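You operate a simulated robot arm through the tools that you are given. There is no shell and no other tool.

The job below is to be done with a simulated robot arm. You get a single attempt, and the scene is never put back.

TASK
Fit the small brown stirrup over the pegs and clamp it.
Fine: yellow clamp opened, sliding peg set to the number on the stirrup's tag, stirrup down on the rails, clamp shut; the other stirrups stay. Where these are worked on the way, their far stop is far enough and under half their travel is too little: yellow clamp.

It is judged by the outcome, as a careful person would: the job done as asked, and still so three seconds after it is handed in. It fails if anything else is knocked over, pushed out of place, dropped, spilled or broken.

THE ROBOT
A 6-joint arm with a two-finger gripper, fixed in place. Base frame: the origin is at the foot of the arm, x ahead of it, y to its left, z up; the work surface is at about z = 860. Units: mm, rad, N and s.
With the tool pointing down near the work surface it reaches from about 460 to 820 mm from the base axis. Its first joint turns from -2.897 to 2.897 rad. Payload 1.66 kg.
The TCP is the grasp point between the finger pads, 16 mm short of the fingertips. In the tool frame z runs along the fingers and y along their closing line. The gripper opens to 111 mm. The gripper's body begins 104 mm behind the TCP.
Orientation is told as [roll, pitch, yaw] about the base's x, y, z axes, in that order, counted from this pose: with the fingers straight down and closing along the base's y, the tool's x points along the base's -x, its y along +y and its z along -z.

THE INTERFACE
- The arm moves only by the tool nudge_tool. Its argument "increments" is a list of rows, each a list of 7 numbers: the shift along the tool's x, y, z in mm, then the turn, a rotation vector about the tool's x, y, z in rad, then the finger opening in mm, from 0 to 111. In form: [[dx, dy, dz, rx, ry, rz, hand], ...]. A call has 1 to 20 rows; each row shifts and turns the commanded pose from where the row before left it, along the tool's axes as they then stand. Rows are played at 5 a second. More than 50 mm and 0.15 rad between two rows, or a gripper value outside its range, and nothing of the call is played. A pose out of reach is approached as far as the arm can. The call stops where the force on the tool passes 60 N (or 10 N more than at its start, if that is more) or the arm is blocked; 0.2 s more then pass. The fingers move at their own pace and stop on an object; they squeeze with about 32 N. The grip force told is the motor's: it shows also when the fingers shut on nothing. Time passes only in rows, and 0.2 s behind the last, so rows that do not move let the fingers close. The reply holds the time, the measured pose of the TCP, the force on the tool along the base axes, the opening and the grip force, in the units named above and with some noise, with the torque about the TCP (base axes, N m) and any sound that the robot's microphone picked up, and new pictures: "views" is both (left out), scene, wrist or none.
- Cameras (640 x 400 px; columns grow to the right, rows downward): "scene" is fixed at [382.5, -491.6, 1578.1]; the picture's right is [-0.07, 1.00, 0.00], its down [0.92, 0.07, -0.38] and it looks along [-0.38, -0.03, -0.93] (base axes); focal length 336 px, centre (320, 200). "wrist" rides on the gripper at [70, 14, -143] in the tool frame; the picture's right is [-0.19, 0.98, 0.00], its down [-0.87, -0.17, -0.47] and it looks along [-0.46, -0.09, 0.88] (tool axes); focal length 230 px, centre (320, 200). There is no depth. A picture from a camera that has moved, and an enlarged one, comes with that camera's place and axes in the base frame and with its lens. The place of the scene camera against the robot may be out by one fixed shift of up to 25 mm in any direction.
- slide_trunk(by): slides the trunk up (or, below 0, down) by that many mm; the arm rides with it, the base frame stays. It gives what a move gives, with no picture.
- close_up(camera, box): a new picture of the part [left, top, right, bottom] of that camera's present view, enlarged. The clock stands still meanwhile.
- job_done(): hands the job in; it is judged then, once.

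Places have to be worked out from the pictures, the camera data and where the tool is seen. Open the gripper and draw the arm clear of the work before you hand the job in, unless the task says otherwise.

The tools are called after "Call:" as name(argument=value, ...) on one line, values as JSON. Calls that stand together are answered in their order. nudge_tool: Moves the arm, as the interface text tells. Its arguments: {"type":"object","properties":{"increments":{"type":"array","items":{"type":"array","items":{"type":"number"}}},"views":{"type":"string","enum":["both","scene","wrist","none"]}},"required":["increments"]} The other tools are called the same way: slide_trunk (by) slides the trunk up or down; close_up (camera, box) takes an enlarged picture of a part of a camera's view; job_done () hands the job in.

At the start:

```text
time: 0.0
tcp_pos: [184.5, -456.7, 1242.4]
ee_rot: [0.001, -0.001, 0.002]
ft_force: [0.1, 0.2, 0.4]
ft_torque: [-0.03, -0.01, 0.0]
gripper_width: 110.7
gripper_force: 0.2
trunk travel left (down, up): [-225.0, 365.0]
```

scene: 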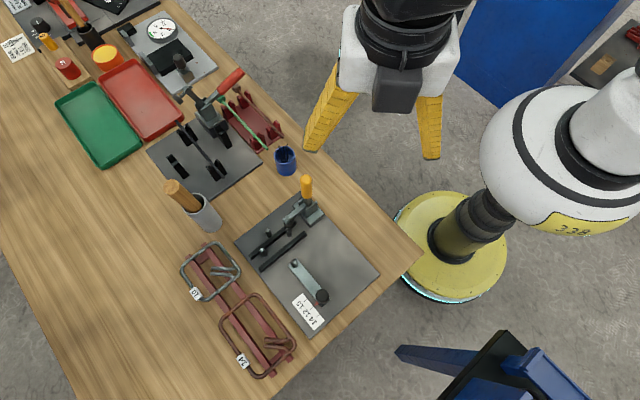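
wrist: 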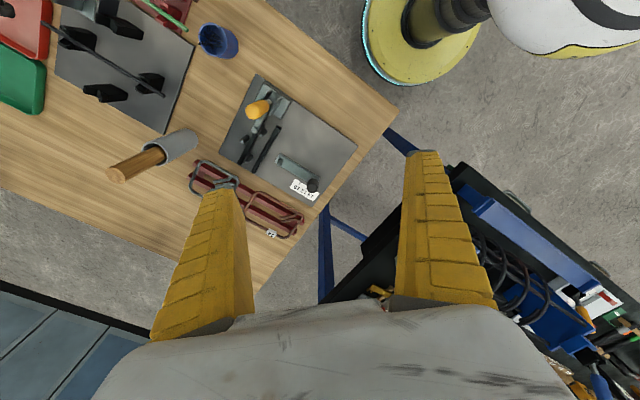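

I start by looking closely at the fixture and the stirrups in the scene view.

Call:
close_up(camera="scene", box=[220, 165, 390, 345])

Call:
close_up(camera="scene", box=[165, 230, 305, 385])

Call:
close_up(camera="scene", box=[0, 0, 320, 200])

Call:
close_up(camera="wrist", box=[180, 60, 360, 250])

```text
2.22 times, centred on (305, 255) of scene
camera zoom: at [382.5, -491.6, 1578.1], right [-0.07, 1.0, 0.0], down [0.92, 0.07, -0.38], along [-0.38, -0.03, -0.93], focal length 747 px, centre (353, 78)
```

zoom: 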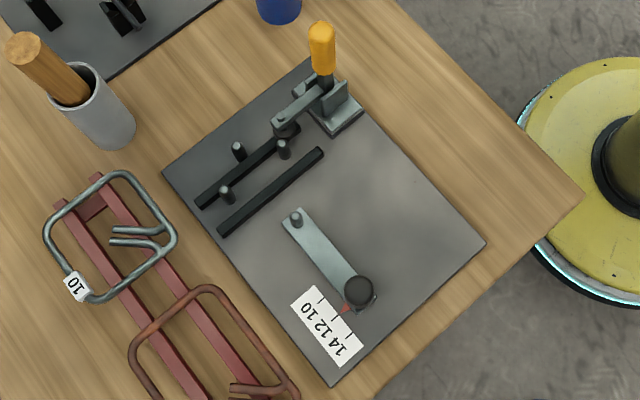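

```text
2.58 times, centred on (235, 308) of scene
camera zoom: at [382.5, -491.6, 1578.1], right [-0.07, 1.0, 0.0], down [0.92, 0.07, -0.38], along [-0.38, -0.03, -0.93], focal length 868 px, centre (539, -77)
```

zoom: 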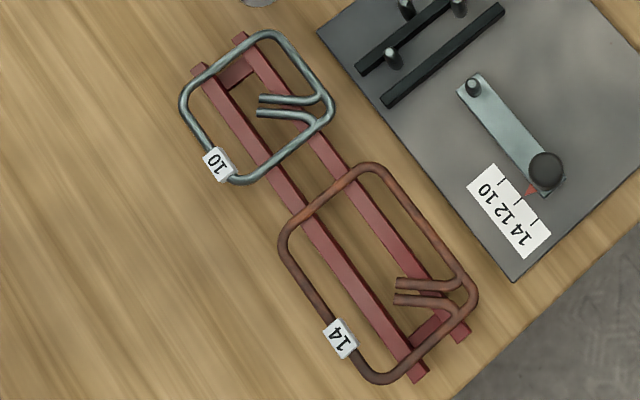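

```text
2.00 times, centred on (160, 100) of scene
camera zoom: at [382.5, -491.6, 1578.1], right [-0.07, 1.0, 0.0], down [0.92, 0.07, -0.38], along [-0.38, -0.03, -0.93], focal length 673 px, centre (640, 400)
```

zoom: 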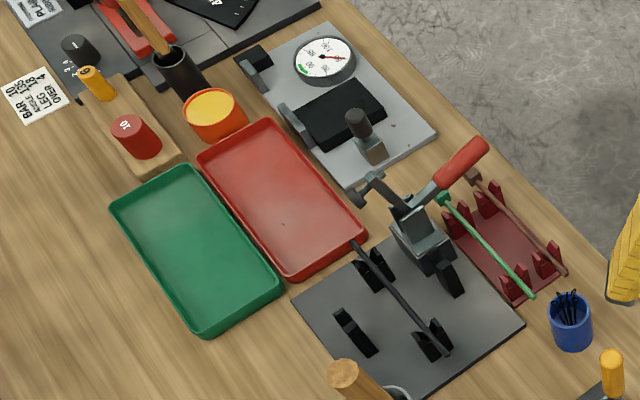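

```text
2.11 times, centred on (270, 155) of wrist
camera zoom: at [115.7, -443.0, 1385.1], right [0.19, 0.98, 0.0], down [0.87, -0.17, 0.47], along [0.46, -0.09, -0.88], focal length 484 px, centre (425, 295)
```

zoom: 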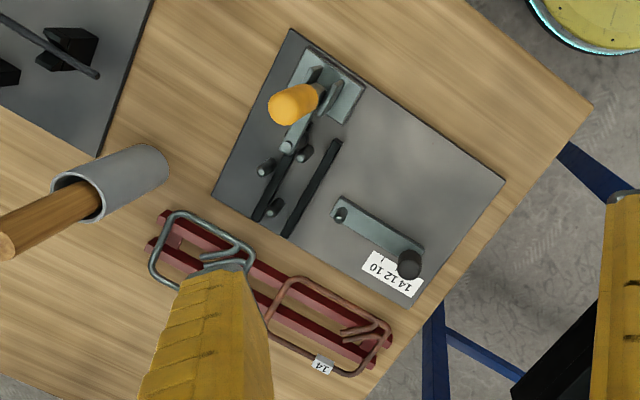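

The brown stirrup carries tag 14; the slide pointer is near 12, and the clamp handle is upright (closed, arm down on the rail). I move the wrist camera lower over the fixture for a better look.

Call:
nudge_tool(increments=[[7, -10, 30, 0, 0, 0, 111], [7, -10, 30, 0, 0, 0, 111], [7, -10, 30, 0, 0, 0, 111], [7, -10, 30, 0, 0, 0, 111], [7, -10, 30, 0, 0, 0, 111], [7, -10, 20, 0, 0, 0, 111]])

```text
time: 1.4
tcp_pos: [143.2, -514.9, 1075.0]
ee_rot: [0.001, 0.0, 0.001]
ft_force: [0.1, -0.1, -0.3]
ft_torque: [0.01, 0.02, -0.03]
gripper_width: 110.8
gripper_force: 0.1
trunk travel left (down, up): [-225.0, 365.0]
camera wrist: at [73.3, -502.1, 1216.4], right [0.19, 0.98, 0.0], down [0.87, -0.17, 0.47], along [0.46, -0.09, -0.88], focal length 230 px, centre (320, 200)
```

scene: 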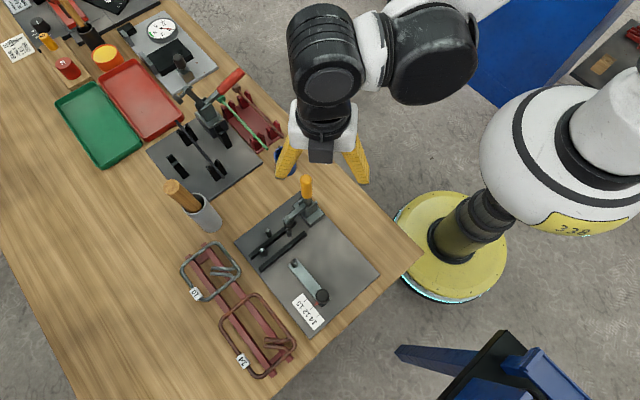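
wrist: 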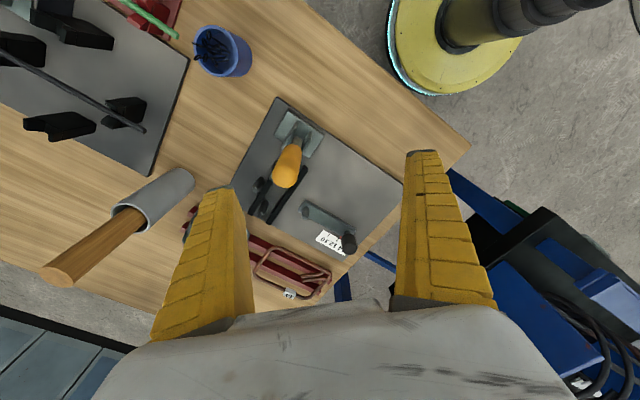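

The fixture is in the wrist view now; I enlarge it.

Call:
close_up(camera="wrist", box=[225, 90, 405, 200])

Call:
close_up(camera="wrist", box=[230, 180, 400, 300])

Call:
close_up(camera="scene", box=[260, 165, 340, 225])

Call:
close_up(camera="scene", box=[200, 280, 310, 390])

Call:
close_up(camera="scene", box=[270, 240, 350, 330])

```text
3.56 times, centred on (315, 145) of wrist
camera zoom: at [73.3, -502.1, 1216.4], right [0.19, 0.98, 0.0], down [0.87, -0.17, 0.47], along [0.46, -0.09, -0.88], focal length 818 px, centre (338, 396)
```

zoom: 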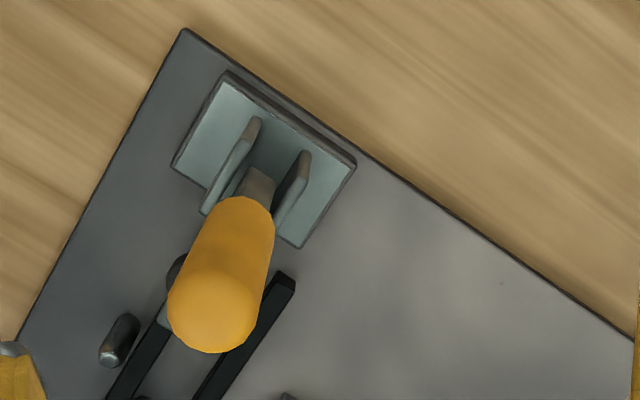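

```text
3.33 times, centred on (315, 240) of wrist
camera zoom: at [73.3, -502.1, 1216.4], right [0.19, 0.98, 0.0], down [0.87, -0.17, 0.47], along [0.46, -0.09, -0.88], focal length 767 px, centre (337, 67)
```

zoom: 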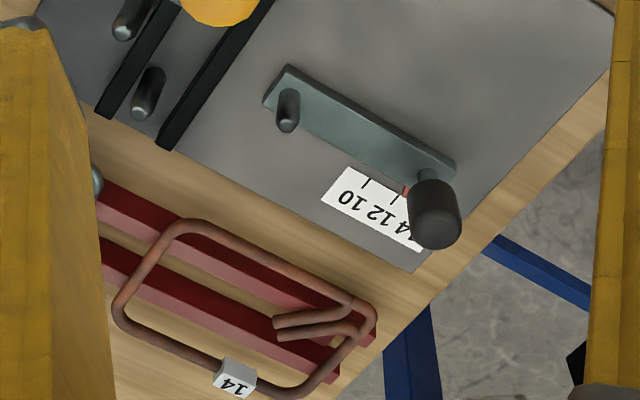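

```text
6.67 times, centred on (300, 195) of scene
camera zoom: at [382.5, -491.6, 1578.1], right [-0.07, 1.0, 0.0], down [0.92, 0.07, -0.38], along [-0.38, -0.03, -0.93], focal length 2242 px, centre (453, 233)
```

zoom: 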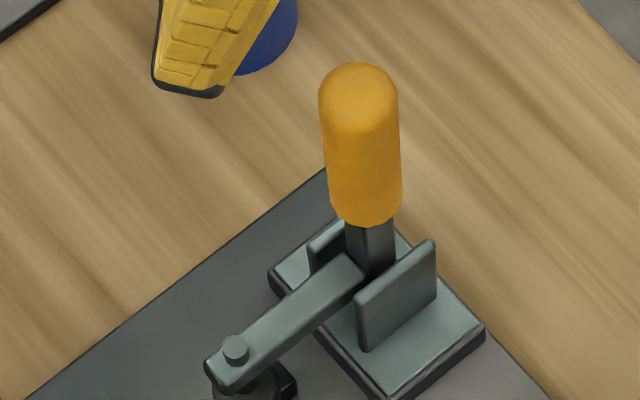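

```text
3.64 times, centred on (255, 335) of scene
camera zoom: at [382.5, -491.6, 1578.1], right [-0.07, 1.0, 0.0], down [0.92, 0.07, -0.38], along [-0.38, -0.03, -0.93], focal length 1223 px, centre (556, -291)
```

zoom: 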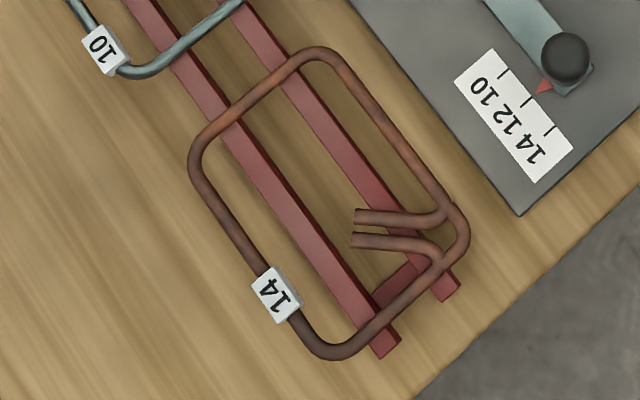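

```text
4.44 times, centred on (310, 285) of scene
camera zoom: at [382.5, -491.6, 1578.1], right [-0.07, 1.0, 0.0], down [0.92, 0.07, -0.38], along [-0.38, -0.03, -0.93], focal length 1495 px, centre (364, -178)
```

zoom: 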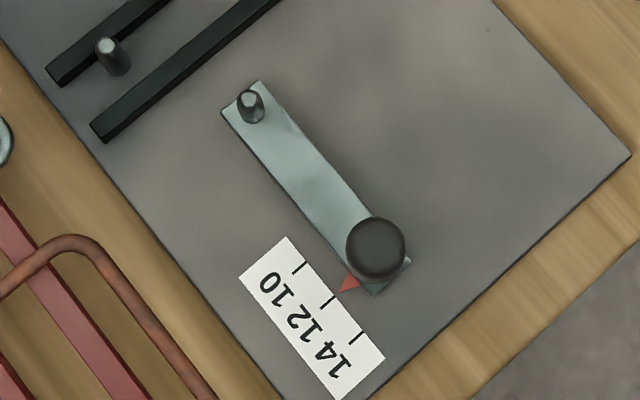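

The scene camera seems to be off by about (20,-8,14); from the wrist view the clamp handle's top is around (137,-545,1045) and it stands upright over the clamp base. I raise the tool, turn it 45° so the camera looks along the fixture, and take pictures for measuring.

Call:
nudge_tool(increments=[[0, 0, -41, 0, 0, 0, 111], [0, 0, -41, 0, 0, 0, 111], [-20, 38, 0, 0, 0, 0, 111], [-19, 38, 0, 0, 0, 0, 111], [0, 0, 0, 0, 0, 0.131, 111], [0, 0, 0, 0, 0, 0.131, 111], [0, 0, 0, 0, 0, 0.131, 111], [0, 0, 0, 0, 0, 0.131, 111], [0, 0, 0, 0, 0, 0.131, 111], [0, 0, 0, 0, 0, 0.13, 111], [0, 0, 0, 0, 0, 0, 111]])

```text
time: 3.8
tcp_pos: [183.1, -438.7, 1154.2]
ee_rot: [-0.001, -0.001, -0.789]
ft_force: [-0.1, -0.3, -0.3]
ft_torque: [0.02, 0.02, 0.01]
gripper_width: 110.9
gripper_force: 0.0
trunk travel left (down, up): [-225.0, 365.0]
camera wrist: at [142.4, -380.7, 1296.3], right [0.83, 0.56, 0.0], down [0.49, -0.73, 0.47], along [0.26, -0.39, -0.88], focal length 230 px, centre (320, 200)
```

scene: 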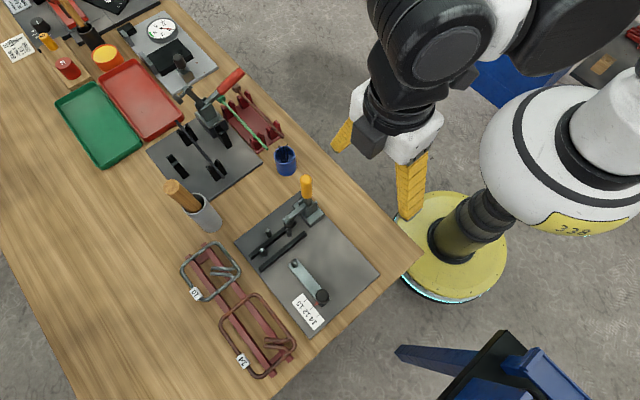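
wrist: 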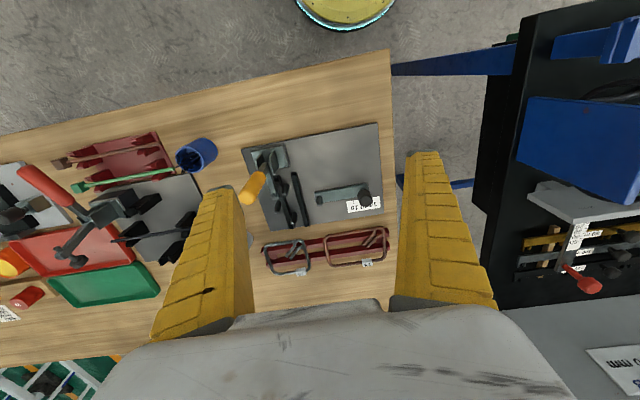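

Now the whole fixture is visible between the fingers; I take close-ups for measuring.

Call:
close_up(camera="wrist", box=[232, 120, 392, 220])

Call:
close_up(camera="wrist", box=[250, 205, 398, 295])

Call:
close_up(camera="wrist", box=[232, 135, 312, 235])

Call:
close_up(camera="wrist", box=[300, 170, 396, 230])

```text
4.00 times, centred on (312, 170) of wrist
camera zoom: at [142.4, -380.7, 1296.3], right [0.83, 0.56, 0.0], down [0.49, -0.73, 0.47], along [0.26, -0.39, -0.88], focal length 920 px, centre (352, 320)
```

zoom: 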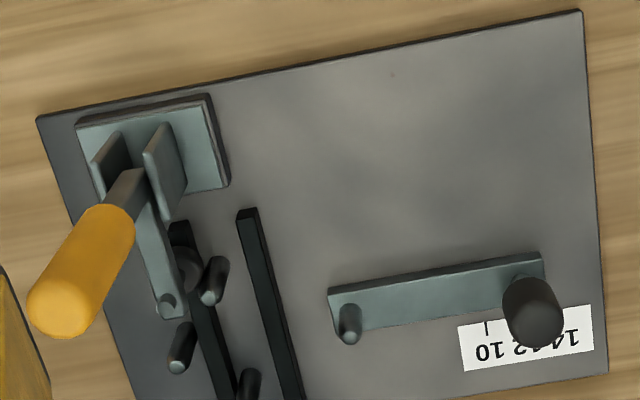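

```text
4.32 times, centred on (324, 250) of wrist
camera zoom: at [142.4, -380.7, 1296.3], right [0.83, 0.56, 0.0], down [0.49, -0.73, 0.47], along [0.26, -0.39, -0.88], focal length 995 px, centre (303, -16)
```

zoom: 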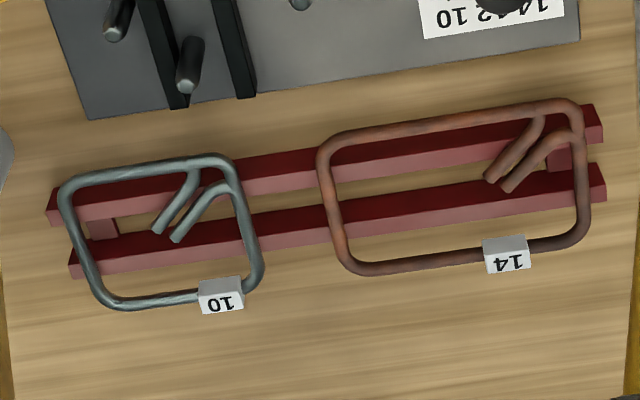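

```text
4.00 times, centred on (272, 185) of wrist
camera zoom: at [142.4, -380.7, 1296.3], right [0.83, 0.56, 0.0], down [0.49, -0.73, 0.47], along [0.26, -0.39, -0.88], focal length 920 px, centre (512, 260)
```

zoom: 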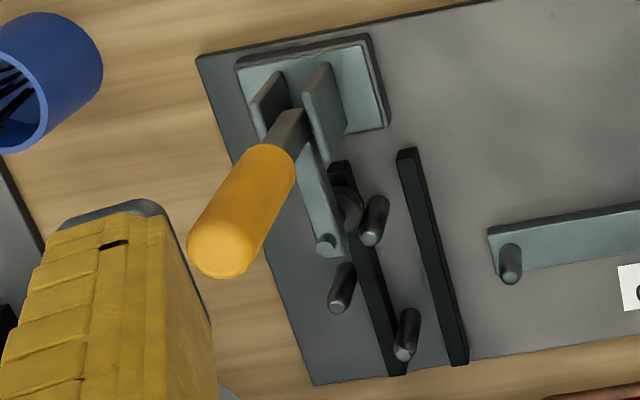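

```text
6.67 times, centred on (348, 200) of wrist
camera zoom: at [142.4, -380.7, 1296.3], right [0.83, 0.56, 0.0], down [0.49, -0.73, 0.47], along [0.26, -0.39, -0.88], focal length 1534 px, centre (133, 200)
```

zoom: 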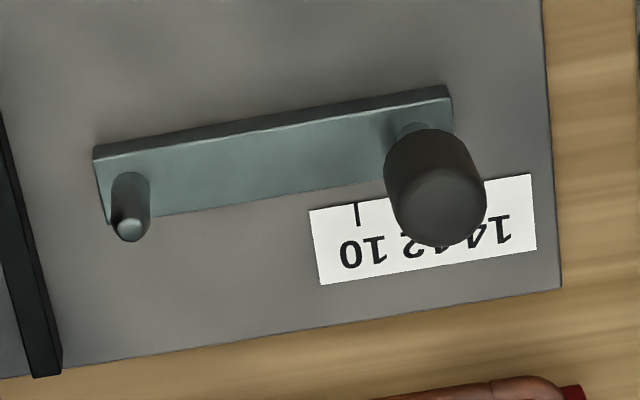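

Measured: the plate is turned 45°, its rails run along (0.707,-0.707), and the clamp handle axis stands at about (141,-545) with its top near z=1037. It should swing open toward the robot, away from its arm. I position the tool above the handle and check the alignment.

Call:
nudge_tool(increments=[[-15.3, -35, 0, 0, 0, 0, 111], [-15.3, -35, 0, 0, 0, 0, 111], [-15.3, -34.8, 0, 0, 0, 0, 70], [0, 0, 30, 0, 0, 0, 60], [0, 0, 30, 0, 0, 0, 60], [0, 0, 0, 0, 0, 0, 60]])

```text
time: 5.2
tcp_pos: [144.8, -546.6, 1092.9]
ee_rot: [-0.001, -0.001, -0.785]
ft_force: [0.2, -0.5, -0.7]
ft_torque: [-0.02, 0.01, 0.02]
gripper_width: 61.7
gripper_force: 0.9
trunk travel left (down, up): [-225.0, 365.0]
camera wrist: at [105.2, -487.6, 1235.1], right [0.83, 0.56, 0.0], down [0.49, -0.73, 0.47], along [0.26, -0.39, -0.88], focal length 230 px, centre (320, 200)
```

scene: 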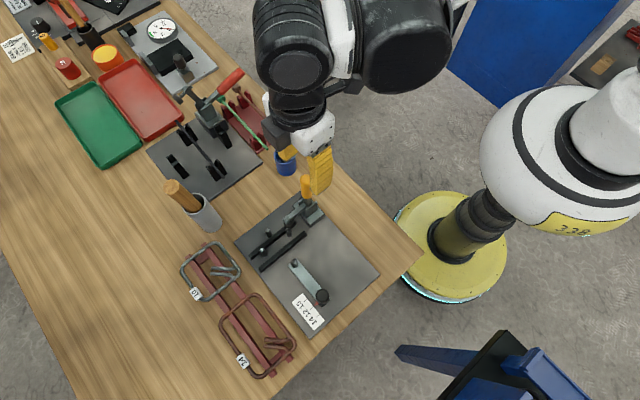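
wrist: 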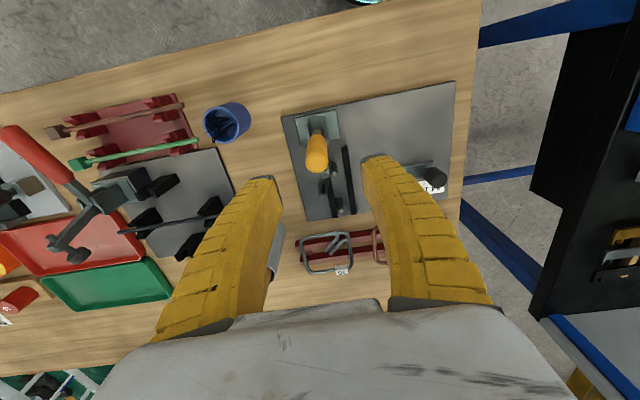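

The handle sits between the fingers; a close-up to refine its axis.

Call:
close_up(camera="wrist", box=[276, 90, 376, 190])

Call:
close_up(camera="scene", box=[265, 140, 355, 230])

```text
4.00 times, centred on (326, 140) of wrist
camera zoom: at [105.2, -487.6, 1235.1], right [0.83, 0.56, 0.0], down [0.49, -0.73, 0.47], along [0.26, -0.39, -0.88], focal length 920 px, centre (296, 440)
```

zoom: 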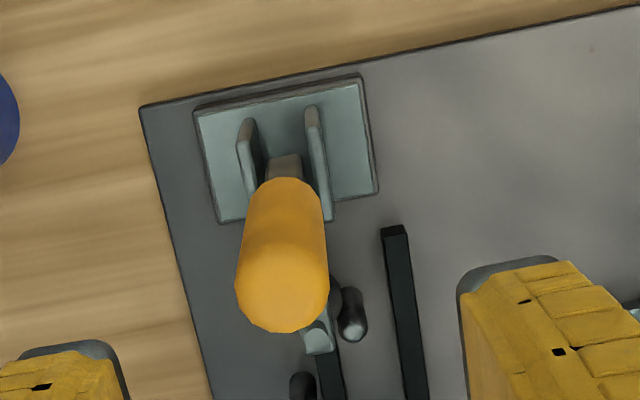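

```text
4.44 times, centred on (310, 185) of scene
camera zoom: at [382.5, -491.6, 1578.1], right [-0.07, 1.0, 0.0], down [0.92, 0.07, -0.38], along [-0.38, -0.03, -0.93], focal length 1495 px, centre (364, 267)
```

zoom: 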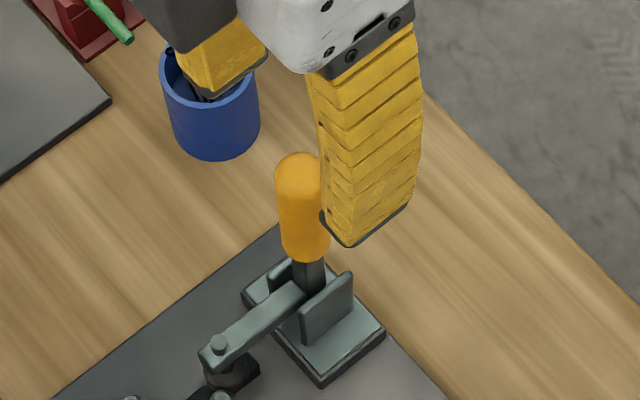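

The handle axis is about 5 mm off in tool x and 2.5 mm in tool y; I correct, lower around it, then close gently on it.

Call:
nudge_tool(increments=[[4.7, -2.5, 0, 0, 0, 0, 60], [0, 0, 30, 0, 0, 0, 60], [0, 0, 30, 0, 0, 0, 60], [0, 0, 31, 0, 0, 0, 60], [0, 0, 0, 0, 0, 0, 60]])

Call:
close_up(camera="wrist", box=[240, 90, 400, 250])

```text
time: 6.4
tcp_pos: [136.2, -544.0, 1004.4]
ee_rot: [0.0, 0.002, -0.786]
ft_force: [-0.6, -0.4, 0.6]
ft_torque: [0.0, 0.0, 0.01]
gripper_width: 62.0
gripper_force: 1.6
trunk travel left (down, up): [-225.0, 365.0]
camera wrist: at [96.9, -486.1, 1146.5], right [0.83, 0.56, 0.0], down [0.49, -0.73, 0.47], along [0.26, -0.39, -0.88], focal length 230 px, centre (320, 200)
```

scene: 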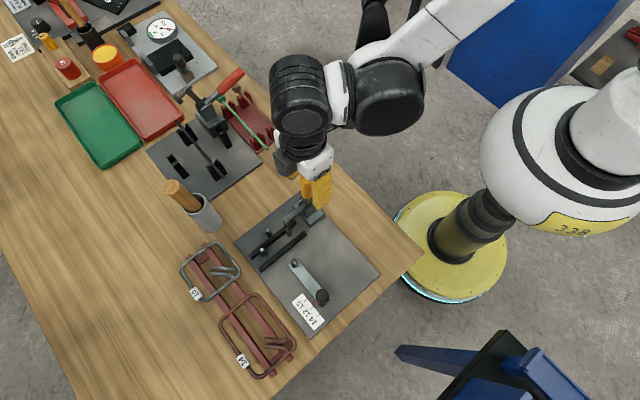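
wrist: 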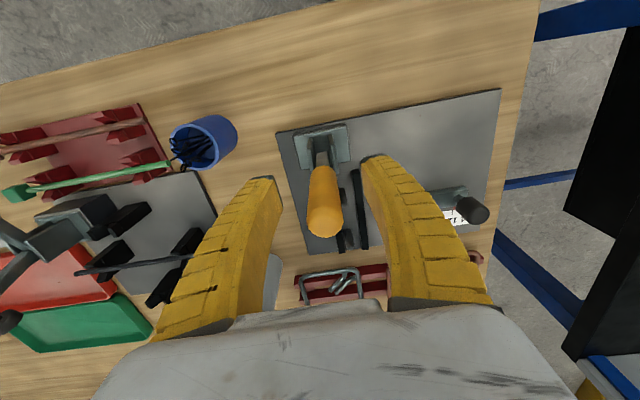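

```text
2.50 times, centred on (320, 170) of wrist
camera zoom: at [96.9, -486.1, 1146.5], right [0.83, 0.56, 0.0], down [0.49, -0.73, 0.47], along [0.26, -0.39, -0.88], focal length 575 px, centre (320, 275)
```

zoom: 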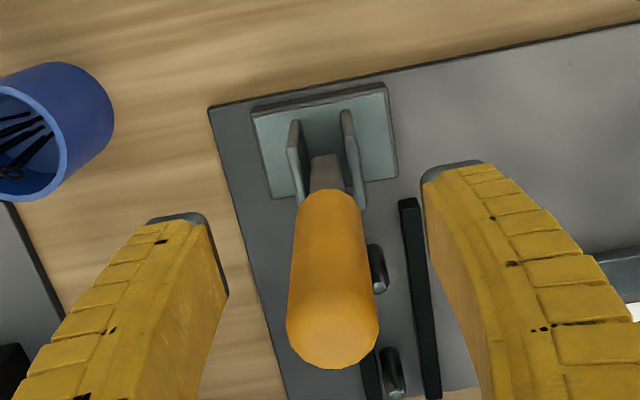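

The handle is about 2.4 mm off toward +tool y; I centre on it and close the fingers on the grip.

Call:
nudge_tool(increments=[[-1, 2.4, 0, 0, 0, 0, 60], [0, 0, 0, 0, 0, 0, 30], [0, 0, 0, 0, 0, 0, 10], [0, 0, 0, 0, 0, 0, 10]], views="wrist")

```text
time: 7.4
tcp_pos: [139.1, -544.1, 1004.9]
ee_rot: [-0.002, 0.001, -0.786]
ft_force: [4.6, 1.3, -0.7]
ft_torque: [-0.4, -0.43, 0.06]
gripper_width: 17.8
gripper_force: 34.0
trunk travel left (down, up): [-225.0, 365.0]
camera wrist: at [99.6, -485.6, 1146.4], right [0.83, 0.56, 0.0], down [0.49, -0.73, 0.47], along [0.26, -0.39, -0.88], focal length 230 px, centre (320, 200)
```

wrist: 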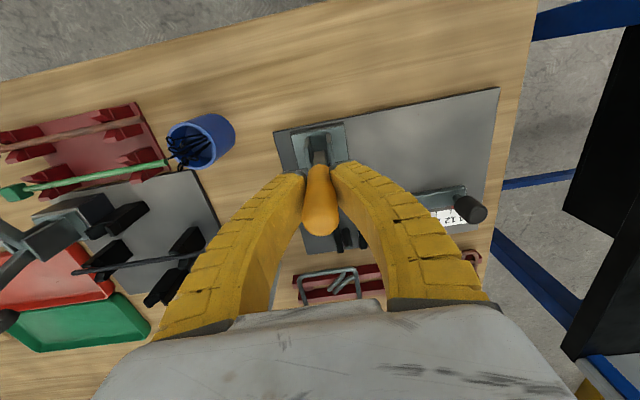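

Gripped the handle (17.8 mm). I try swinging it away from its arm (tool +x) along an arc, first a few degrees, watching the force.

Call:
nudge_tool(increments=[[4.6, 0, 0.1, 0, 0, 0, 10], [4.6, 0, 0.3, 0, 0, 0, 10], [4.6, 0, 0.5, 0, 0, 0, 10]], views="both")

Call:
close_up(camera="scene", box=[265, 140, 355, 230])

```text
time: 8.2
tcp_pos: [130.4, -535.3, 1003.4]
ee_rot: [0.002, 0.0, -0.786]
ft_force: [18.9, -2.5, 2.5]
ft_torque: [-0.76, -0.8, 0.0]
gripper_width: 19.7
gripper_force: 34.3
trunk travel left (down, up): [-225.0, 365.0]
camera wrist: at [90.1, -476.2, 1144.8], right [0.83, 0.56, 0.0], down [0.49, -0.73, 0.47], along [0.26, -0.39, -0.88], focal length 230 px, centre (320, 200)
```

scene: 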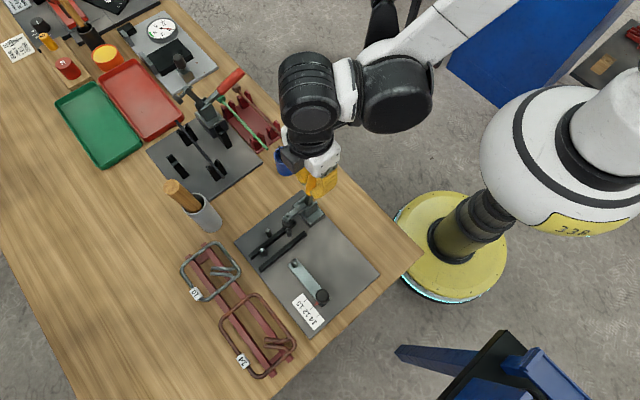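
wrist: 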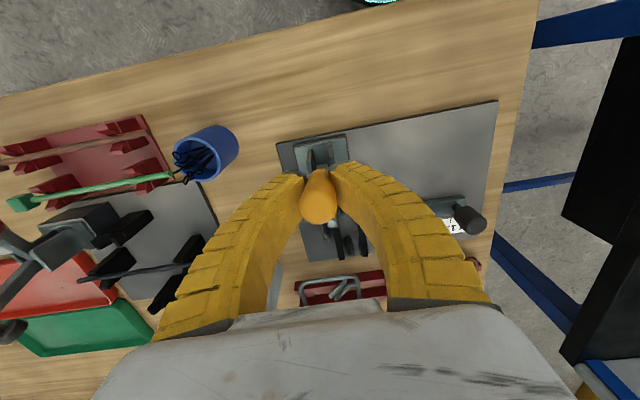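

```text
4.44 times, centred on (310, 185) of scene
camera zoom: at [382.5, -491.6, 1578.1], right [-0.07, 1.0, 0.0], down [0.92, 0.07, -0.38], along [-0.38, -0.03, -0.93], focal length 1495 px, centre (364, 267)
```

zoom: 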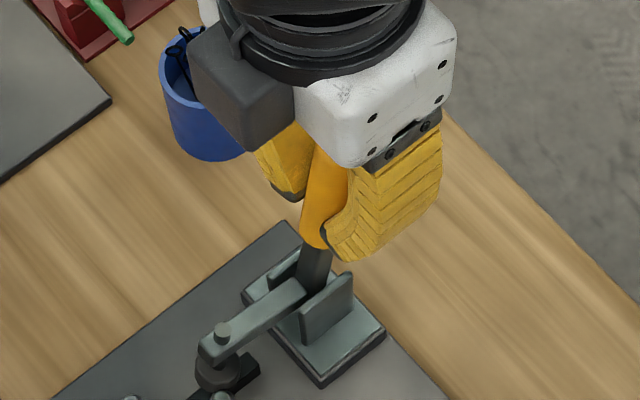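

The handle follows and its arm starts to lift, so the direction is right. I continue along the arc, with a small lateral correction.

Call:
nudge_tool(increments=[[9, 1, 1.6, 0, 0, 0, 10], [8.9, 0, 2.4, 0, 0, 0, 10], [8.6, 0, 3.1, 0, 0, 0, 10], [8.3, 0, 3.9, 0, 0, 0, 10]], views="both")

Call:
close_up(camera="scene", box=[265, 140, 355, 230])

```text
time: 9.2
tcp_pos: [105.5, -508.7, 992.5]
ee_rot: [0.0, 0.002, -0.784]
ft_force: [0.5, -15.9, 1.6]
ft_torque: [-0.72, -0.63, 0.04]
gripper_width: 16.2
gripper_force: 33.8
trunk travel left (down, up): [-225.0, 365.0]
camera wrist: at [65.5, -451.2, 1133.3], right [0.83, 0.56, 0.0], down [0.49, -0.73, 0.47], along [0.26, -0.39, -0.88], focal length 230 px, centre (320, 200)
```

scene: 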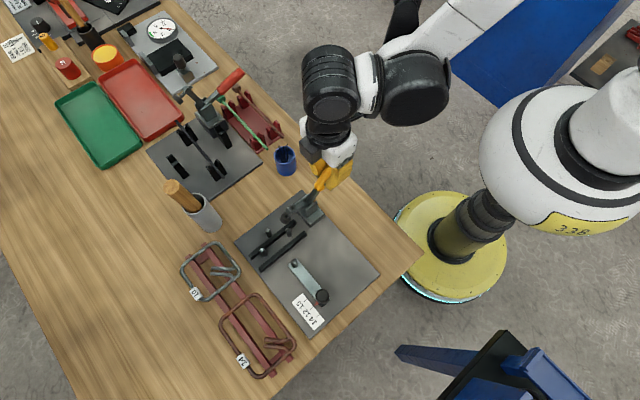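
wrist: 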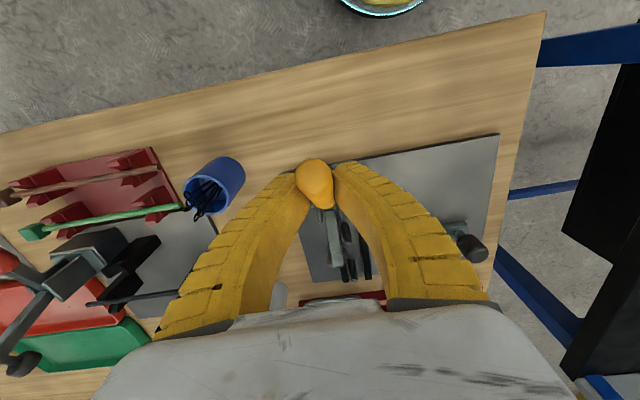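

```text
4.44 times, centred on (310, 185) of scene
camera zoom: at [382.5, -491.6, 1578.1], right [-0.07, 1.0, 0.0], down [0.92, 0.07, -0.38], along [-0.38, -0.03, -0.93], focal length 1495 px, centre (364, 267)
```

zoom: 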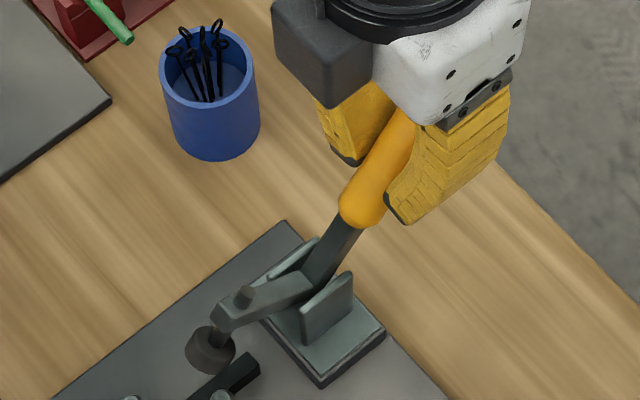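

It swings well; I continue along the arc.

Call:
nudge_tool(increments=[[7.9, -0.6, 4.5, 0, 0, 0, 10], [7.5, 0, 5.3, 0, 0, 0, 10], [7, 0, 5.9, 0, 0, 0, 10], [6.5, 0, 6.5, 0, 0, 0, 10]], views="both")

Call:
close_up(camera="scene", box=[265, 140, 355, 230])

```text
time: 10.2
tcp_pos: [85.4, -490.0, 968.1]
ee_rot: [0.002, 0.001, -0.785]
ft_force: [16.2, -5.9, 2.8]
ft_torque: [-0.59, -0.68, 0.0]
gripper_width: 15.9
gripper_force: 34.1
trunk travel left (down, up): [-225.0, 365.0]
camera wrist: at [45.5, -431.9, 1111.0], right [0.83, 0.56, 0.0], down [0.49, -0.73, 0.47], along [0.26, -0.39, -0.88], focal length 230 px, centre (320, 200)
```

scene: 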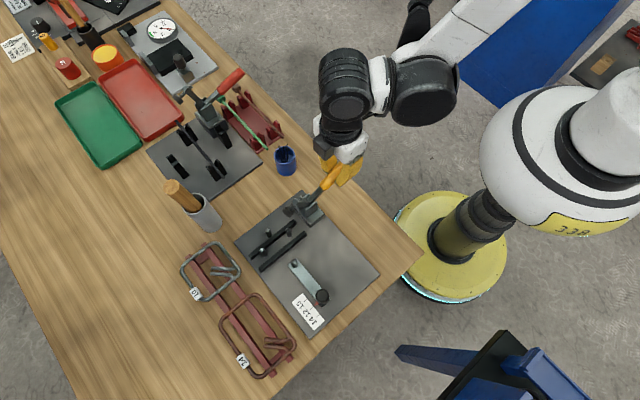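
wrist: 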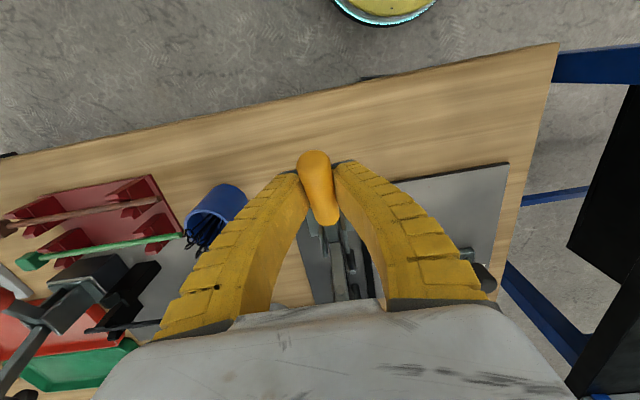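

```text
4.44 times, centred on (310, 185) of scene
camera zoom: at [382.5, -491.6, 1578.1], right [-0.07, 1.0, 0.0], down [0.92, 0.07, -0.38], along [-0.38, -0.03, -0.93], focal length 1495 px, centre (364, 267)
```

zoom: 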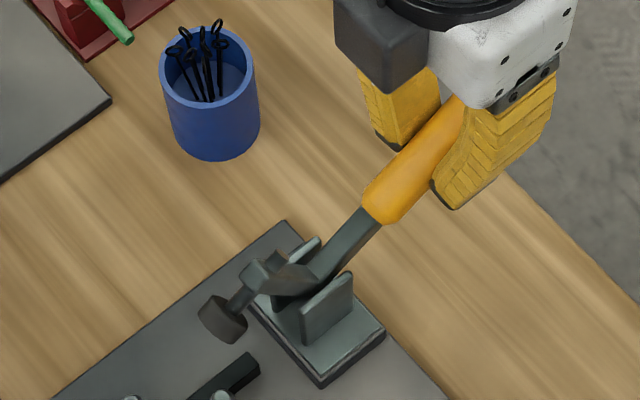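

About 45° open; I go on toward the far stop.

Call:
nudge_tool(increments=[[5.9, 0.3, 7, 0, 0, 0, 10], [5.3, 0, 7.5, 0, 0, 0, 10], [4.5, 0, 7.9, 0, 0, 0, 10], [3.9, 0, 8.3, 0, 0, 0, 10]], views="both")

Call:
close_up(camera="scene", box=[265, 140, 355, 230])

```text
time: 11.2
tcp_pos: [68.8, -473.9, 939.0]
ee_rot: [0.001, 0.003, -0.788]
ft_force: [3.4, 2.8, -2.9]
ft_torque: [0.02, 0.06, 0.01]
gripper_width: 16.1
gripper_force: 4.7
trunk travel left (down, up): [-225.0, 365.0]
camera wrist: at [29.3, -416.2, 1081.4], right [0.83, 0.56, 0.0], down [0.49, -0.73, 0.47], along [0.26, -0.39, -0.88], focal length 230 px, centre (320, 200)
```

scene: 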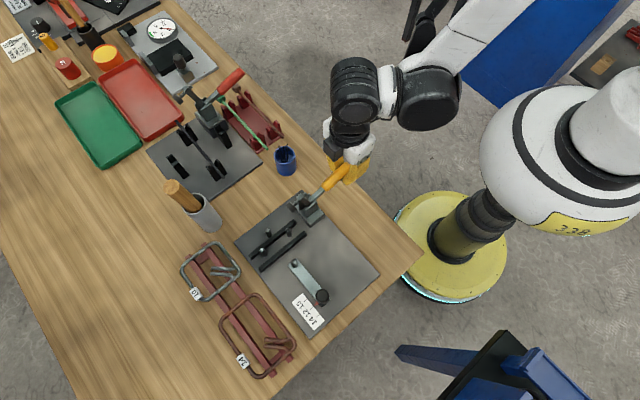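
wrist: 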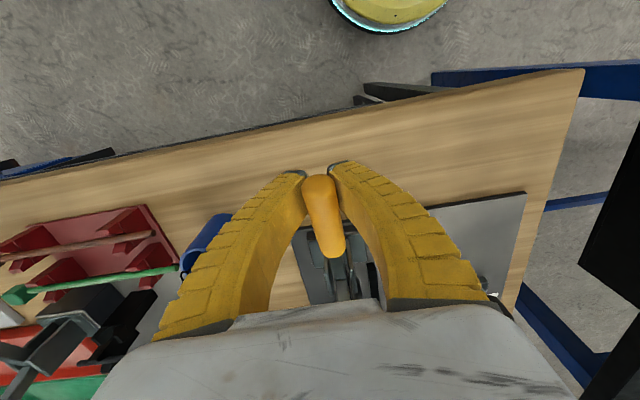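

```text
4.44 times, centred on (310, 185) of scene
camera zoom: at [382.5, -491.6, 1578.1], right [-0.07, 1.0, 0.0], down [0.92, 0.07, -0.38], along [-0.38, -0.03, -0.93], focal length 1495 px, centre (364, 267)
```

zoom: 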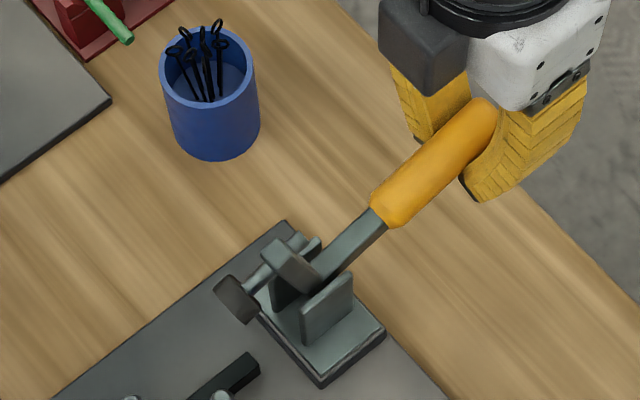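

The grip force dropped, so the fingers may have slipped past the handle at its stop. I hold still for a moment and read again.

Call:
nudge_tool(increments=[[0, 0, 0, 0, 0, 0, 16]], views="wrist")

Call:
close_up(camera="wrist", box=[260, 140, 400, 310])

Call:
close_up(camera="scene", box=[280, 140, 380, 230])

```text
time: 11.6
tcp_pos: [69.0, -473.7, 939.1]
ee_rot: [0.0, 0.001, -0.785]
ft_force: [0.3, 0.5, -0.3]
ft_torque: [-0.01, -0.02, 0.0]
gripper_width: 19.0
gripper_force: 2.1
trunk travel left (down, up): [-225.0, 365.0]
camera wrist: at [29.8, -416.6, 1081.5], right [0.83, 0.56, 0.0], down [0.49, -0.73, 0.47], along [0.26, -0.39, -0.88], focal length 230 px, centre (320, 200)
```

wrist: 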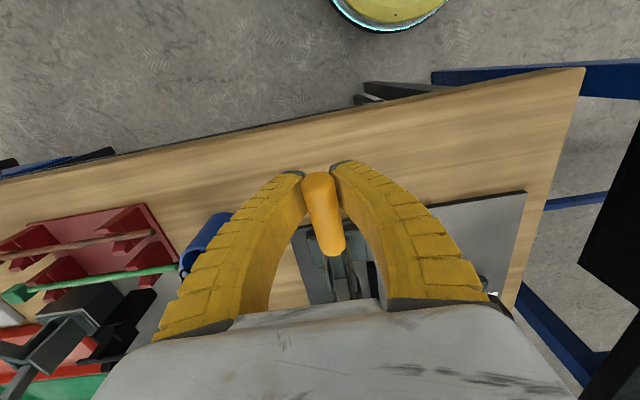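

```text
2.35 times, centred on (330, 225) of wrist
camera zoom: at [29.8, -416.6, 1081.5], right [0.83, 0.56, 0.0], down [0.49, -0.73, 0.47], along [0.26, -0.39, -0.88], focal length 541 px, centre (296, 141)
```

zoom: 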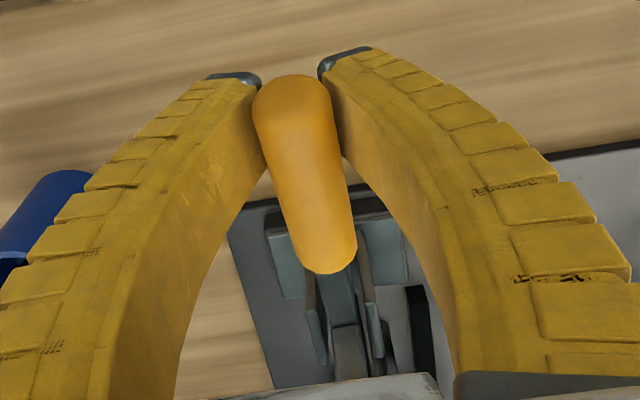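

```text
4.44 times, centred on (330, 185) of scene
camera zoom: at [382.5, -491.6, 1578.1], right [-0.07, 1.0, 0.0], down [0.92, 0.07, -0.38], along [-0.38, -0.03, -0.93], focal length 1495 px, centre (276, 267)
```

zoom: 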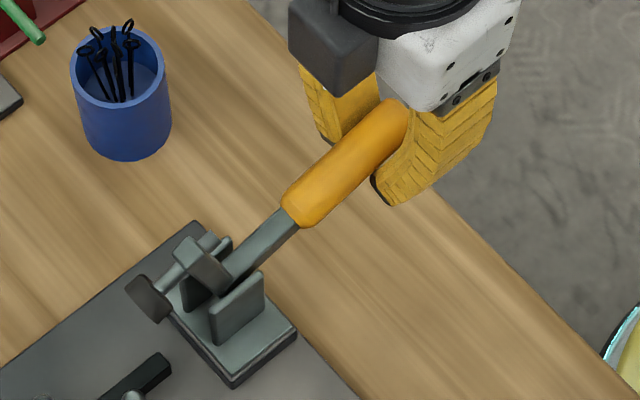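

The handle stands about 61° back (tip near z=966), and the fingers slid below its axis. I open, rise above it, close the fingers and press down on it from above to make sure it's at its far stop.

Call:
nudge_tool(increments=[[0, 0, 0, 0, 0, 0, 45], [0, 0, -25, 0, 0, 0, 45], [0, 0, -30, 0, 0, 0, 45], [-10, 0, -5, 0, 0, 0, 30], [0, 0, 0, 0, 0, 0, 0], [0, 0, 0, 0, 0, 0, 0]], views="both")

```text
time: 13.0
tcp_pos: [77.7, -483.4, 999.1]
ee_rot: [0.0, 0.0, -0.785]
ft_force: [-0.4, 0.1, -0.1]
ft_torque: [0.0, -0.02, -0.01]
gripper_width: 0.2
gripper_force: 28.4
trunk travel left (down, up): [-225.0, 365.0]
camera wrist: at [37.3, -424.7, 1140.7], right [0.83, 0.56, 0.0], down [0.49, -0.73, 0.47], along [0.26, -0.39, -0.88], focal length 230 px, centre (320, 200)
```

scene: 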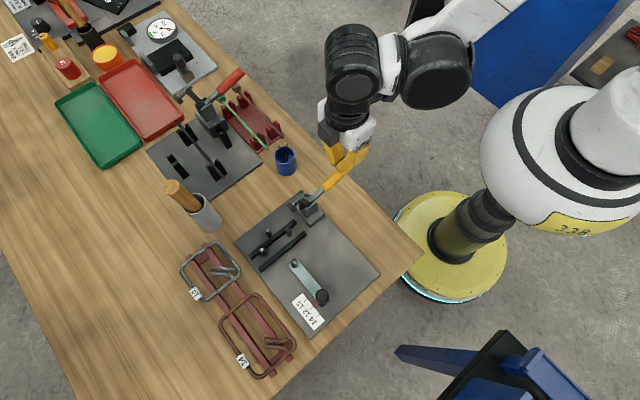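
wrist: 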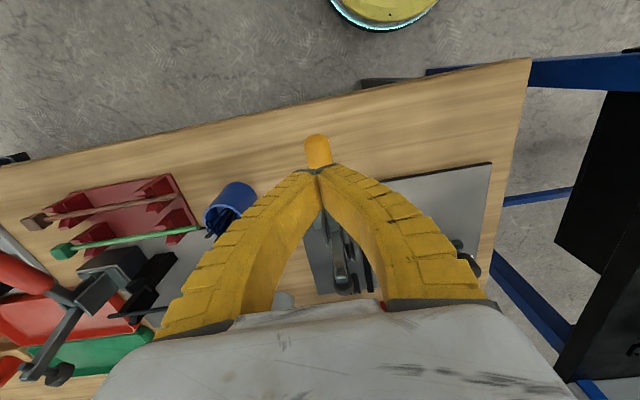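

Fingertips are ~15 mm above the handle; I press down in small steps.

Call:
nudge_tool(increments=[[0, 0, 6, 0, 0, 0, 0], [0, 0, 6, 0, 0, 0, 0], [0, 0, 4, 0, 0, 0, 0], [0, 0, 4, 0, 0, 0, 0], [0, 0, 4, 0, 0, 0, 0], [0, 0, 4, 0, 0, 0, 0]], views="scene")

Call:
close_up(camera="scene", box=[280, 140, 380, 230])

```text
time: 14.4
tcp_pos: [76.5, -481.6, 971.5]
ee_rot: [0.001, 0.0, -0.785]
ft_force: [-0.4, 0.1, 0.1]
ft_torque: [-0.01, -0.02, -0.01]
gripper_width: 0.1
gripper_force: 28.1
trunk travel left (down, up): [-225.0, 365.0]
```

scene: 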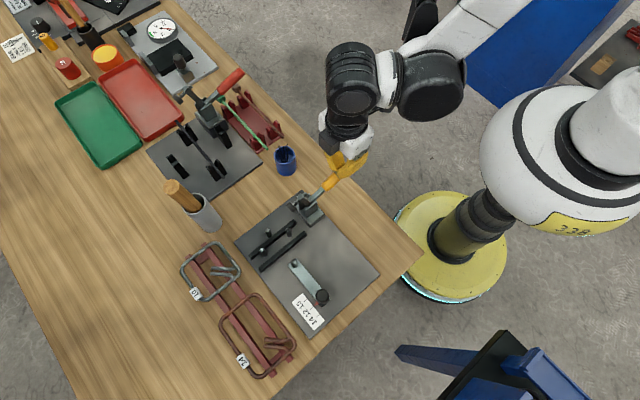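

```text
4.44 times, centred on (330, 185) of scene
camera zoom: at [382.5, -491.6, 1578.1], right [-0.07, 1.0, 0.0], down [0.92, 0.07, -0.38], along [-0.38, -0.03, -0.93], focal length 1495 px, centre (276, 267)
```

zoom: 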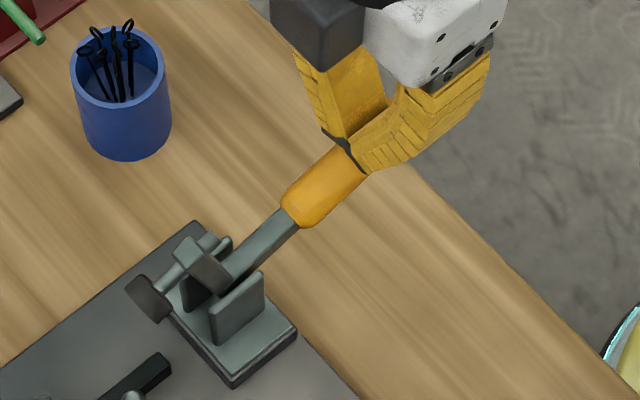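

No contact yet; I keep pressing down in small steps.

Call:
nudge_tool(increments=[[0, 0, 3, 0, 0, 0, 0], [0, 0, 3, 0, 0, 0, 0], [0, 0, 3, 0, 0, 0, 0], [0, 0, 3, 0, 0, 0, 0]], views="scene")

Call:
close_up(camera="scene", box=[280, 140, 380, 230])

```text
time: 15.4
tcp_pos: [77.7, -481.0, 960.3]
ee_rot: [-0.001, 0.001, -0.783]
ft_force: [3.0, -8.3, 22.9]
ft_torque: [0.21, 0.29, -0.04]
gripper_width: 5.9
gripper_force: 27.7
trunk travel left (down, up): [-225.0, 365.0]
```

scene: 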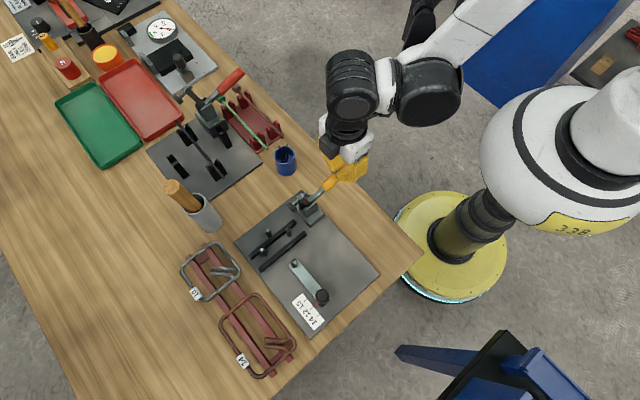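

```text
4.44 times, centred on (330, 185) of scene
camera zoom: at [382.5, -491.6, 1578.1], right [-0.07, 1.0, 0.0], down [0.92, 0.07, -0.38], along [-0.38, -0.03, -0.93], focal length 1495 px, centre (276, 267)
```

zoom: 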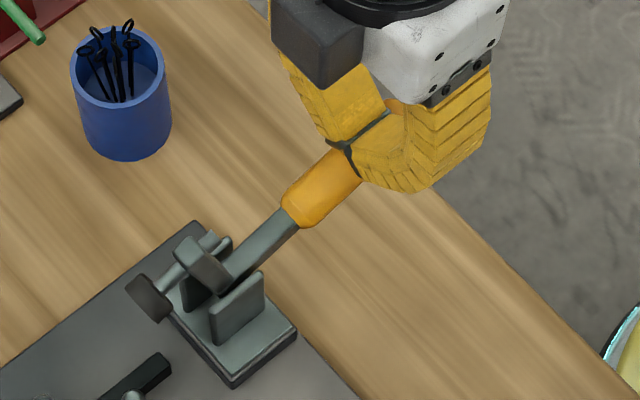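

22.9 N downward with no visible handle motion (it moved before with ~15 N). I press 2 mm more to confirm the stop.

Call:
nudge_tool(increments=[[0, 0, 2, 0, 0, 0, 0], [0, 0, 1, 0, 0, 0, 0]], views="scene")

Call:
close_up(camera="scene", box=[280, 140, 380, 230])

```text
time: 16.0
tcp_pos: [76.8, -481.2, 956.6]
ee_rot: [0.001, 0.0, -0.786]
ft_force: [6.7, -6.7, 20.5]
ft_torque: [0.16, 0.25, -0.12]
gripper_width: 9.4
gripper_force: 27.4
trunk travel left (down, up): [-225.0, 365.0]
```

scene: 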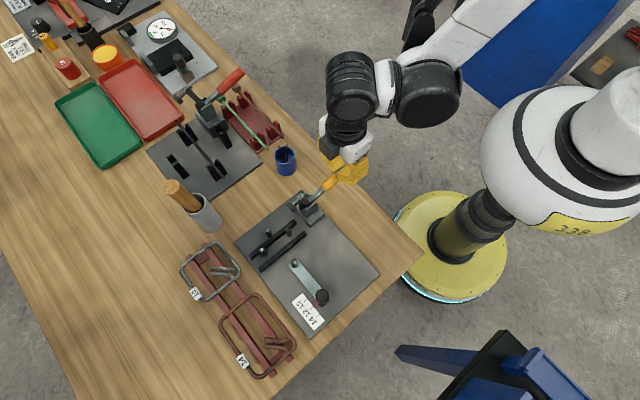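

```text
4.44 times, centred on (330, 185) of scene
camera zoom: at [382.5, -491.6, 1578.1], right [-0.07, 1.0, 0.0], down [0.92, 0.07, -0.38], along [-0.38, -0.03, -0.93], focal length 1495 px, centre (276, 267)
```

zoom: 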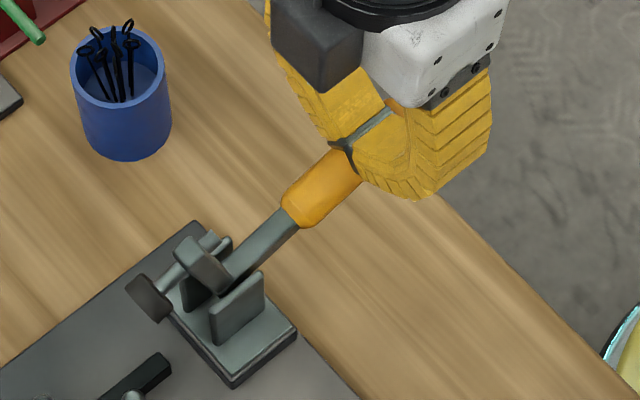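

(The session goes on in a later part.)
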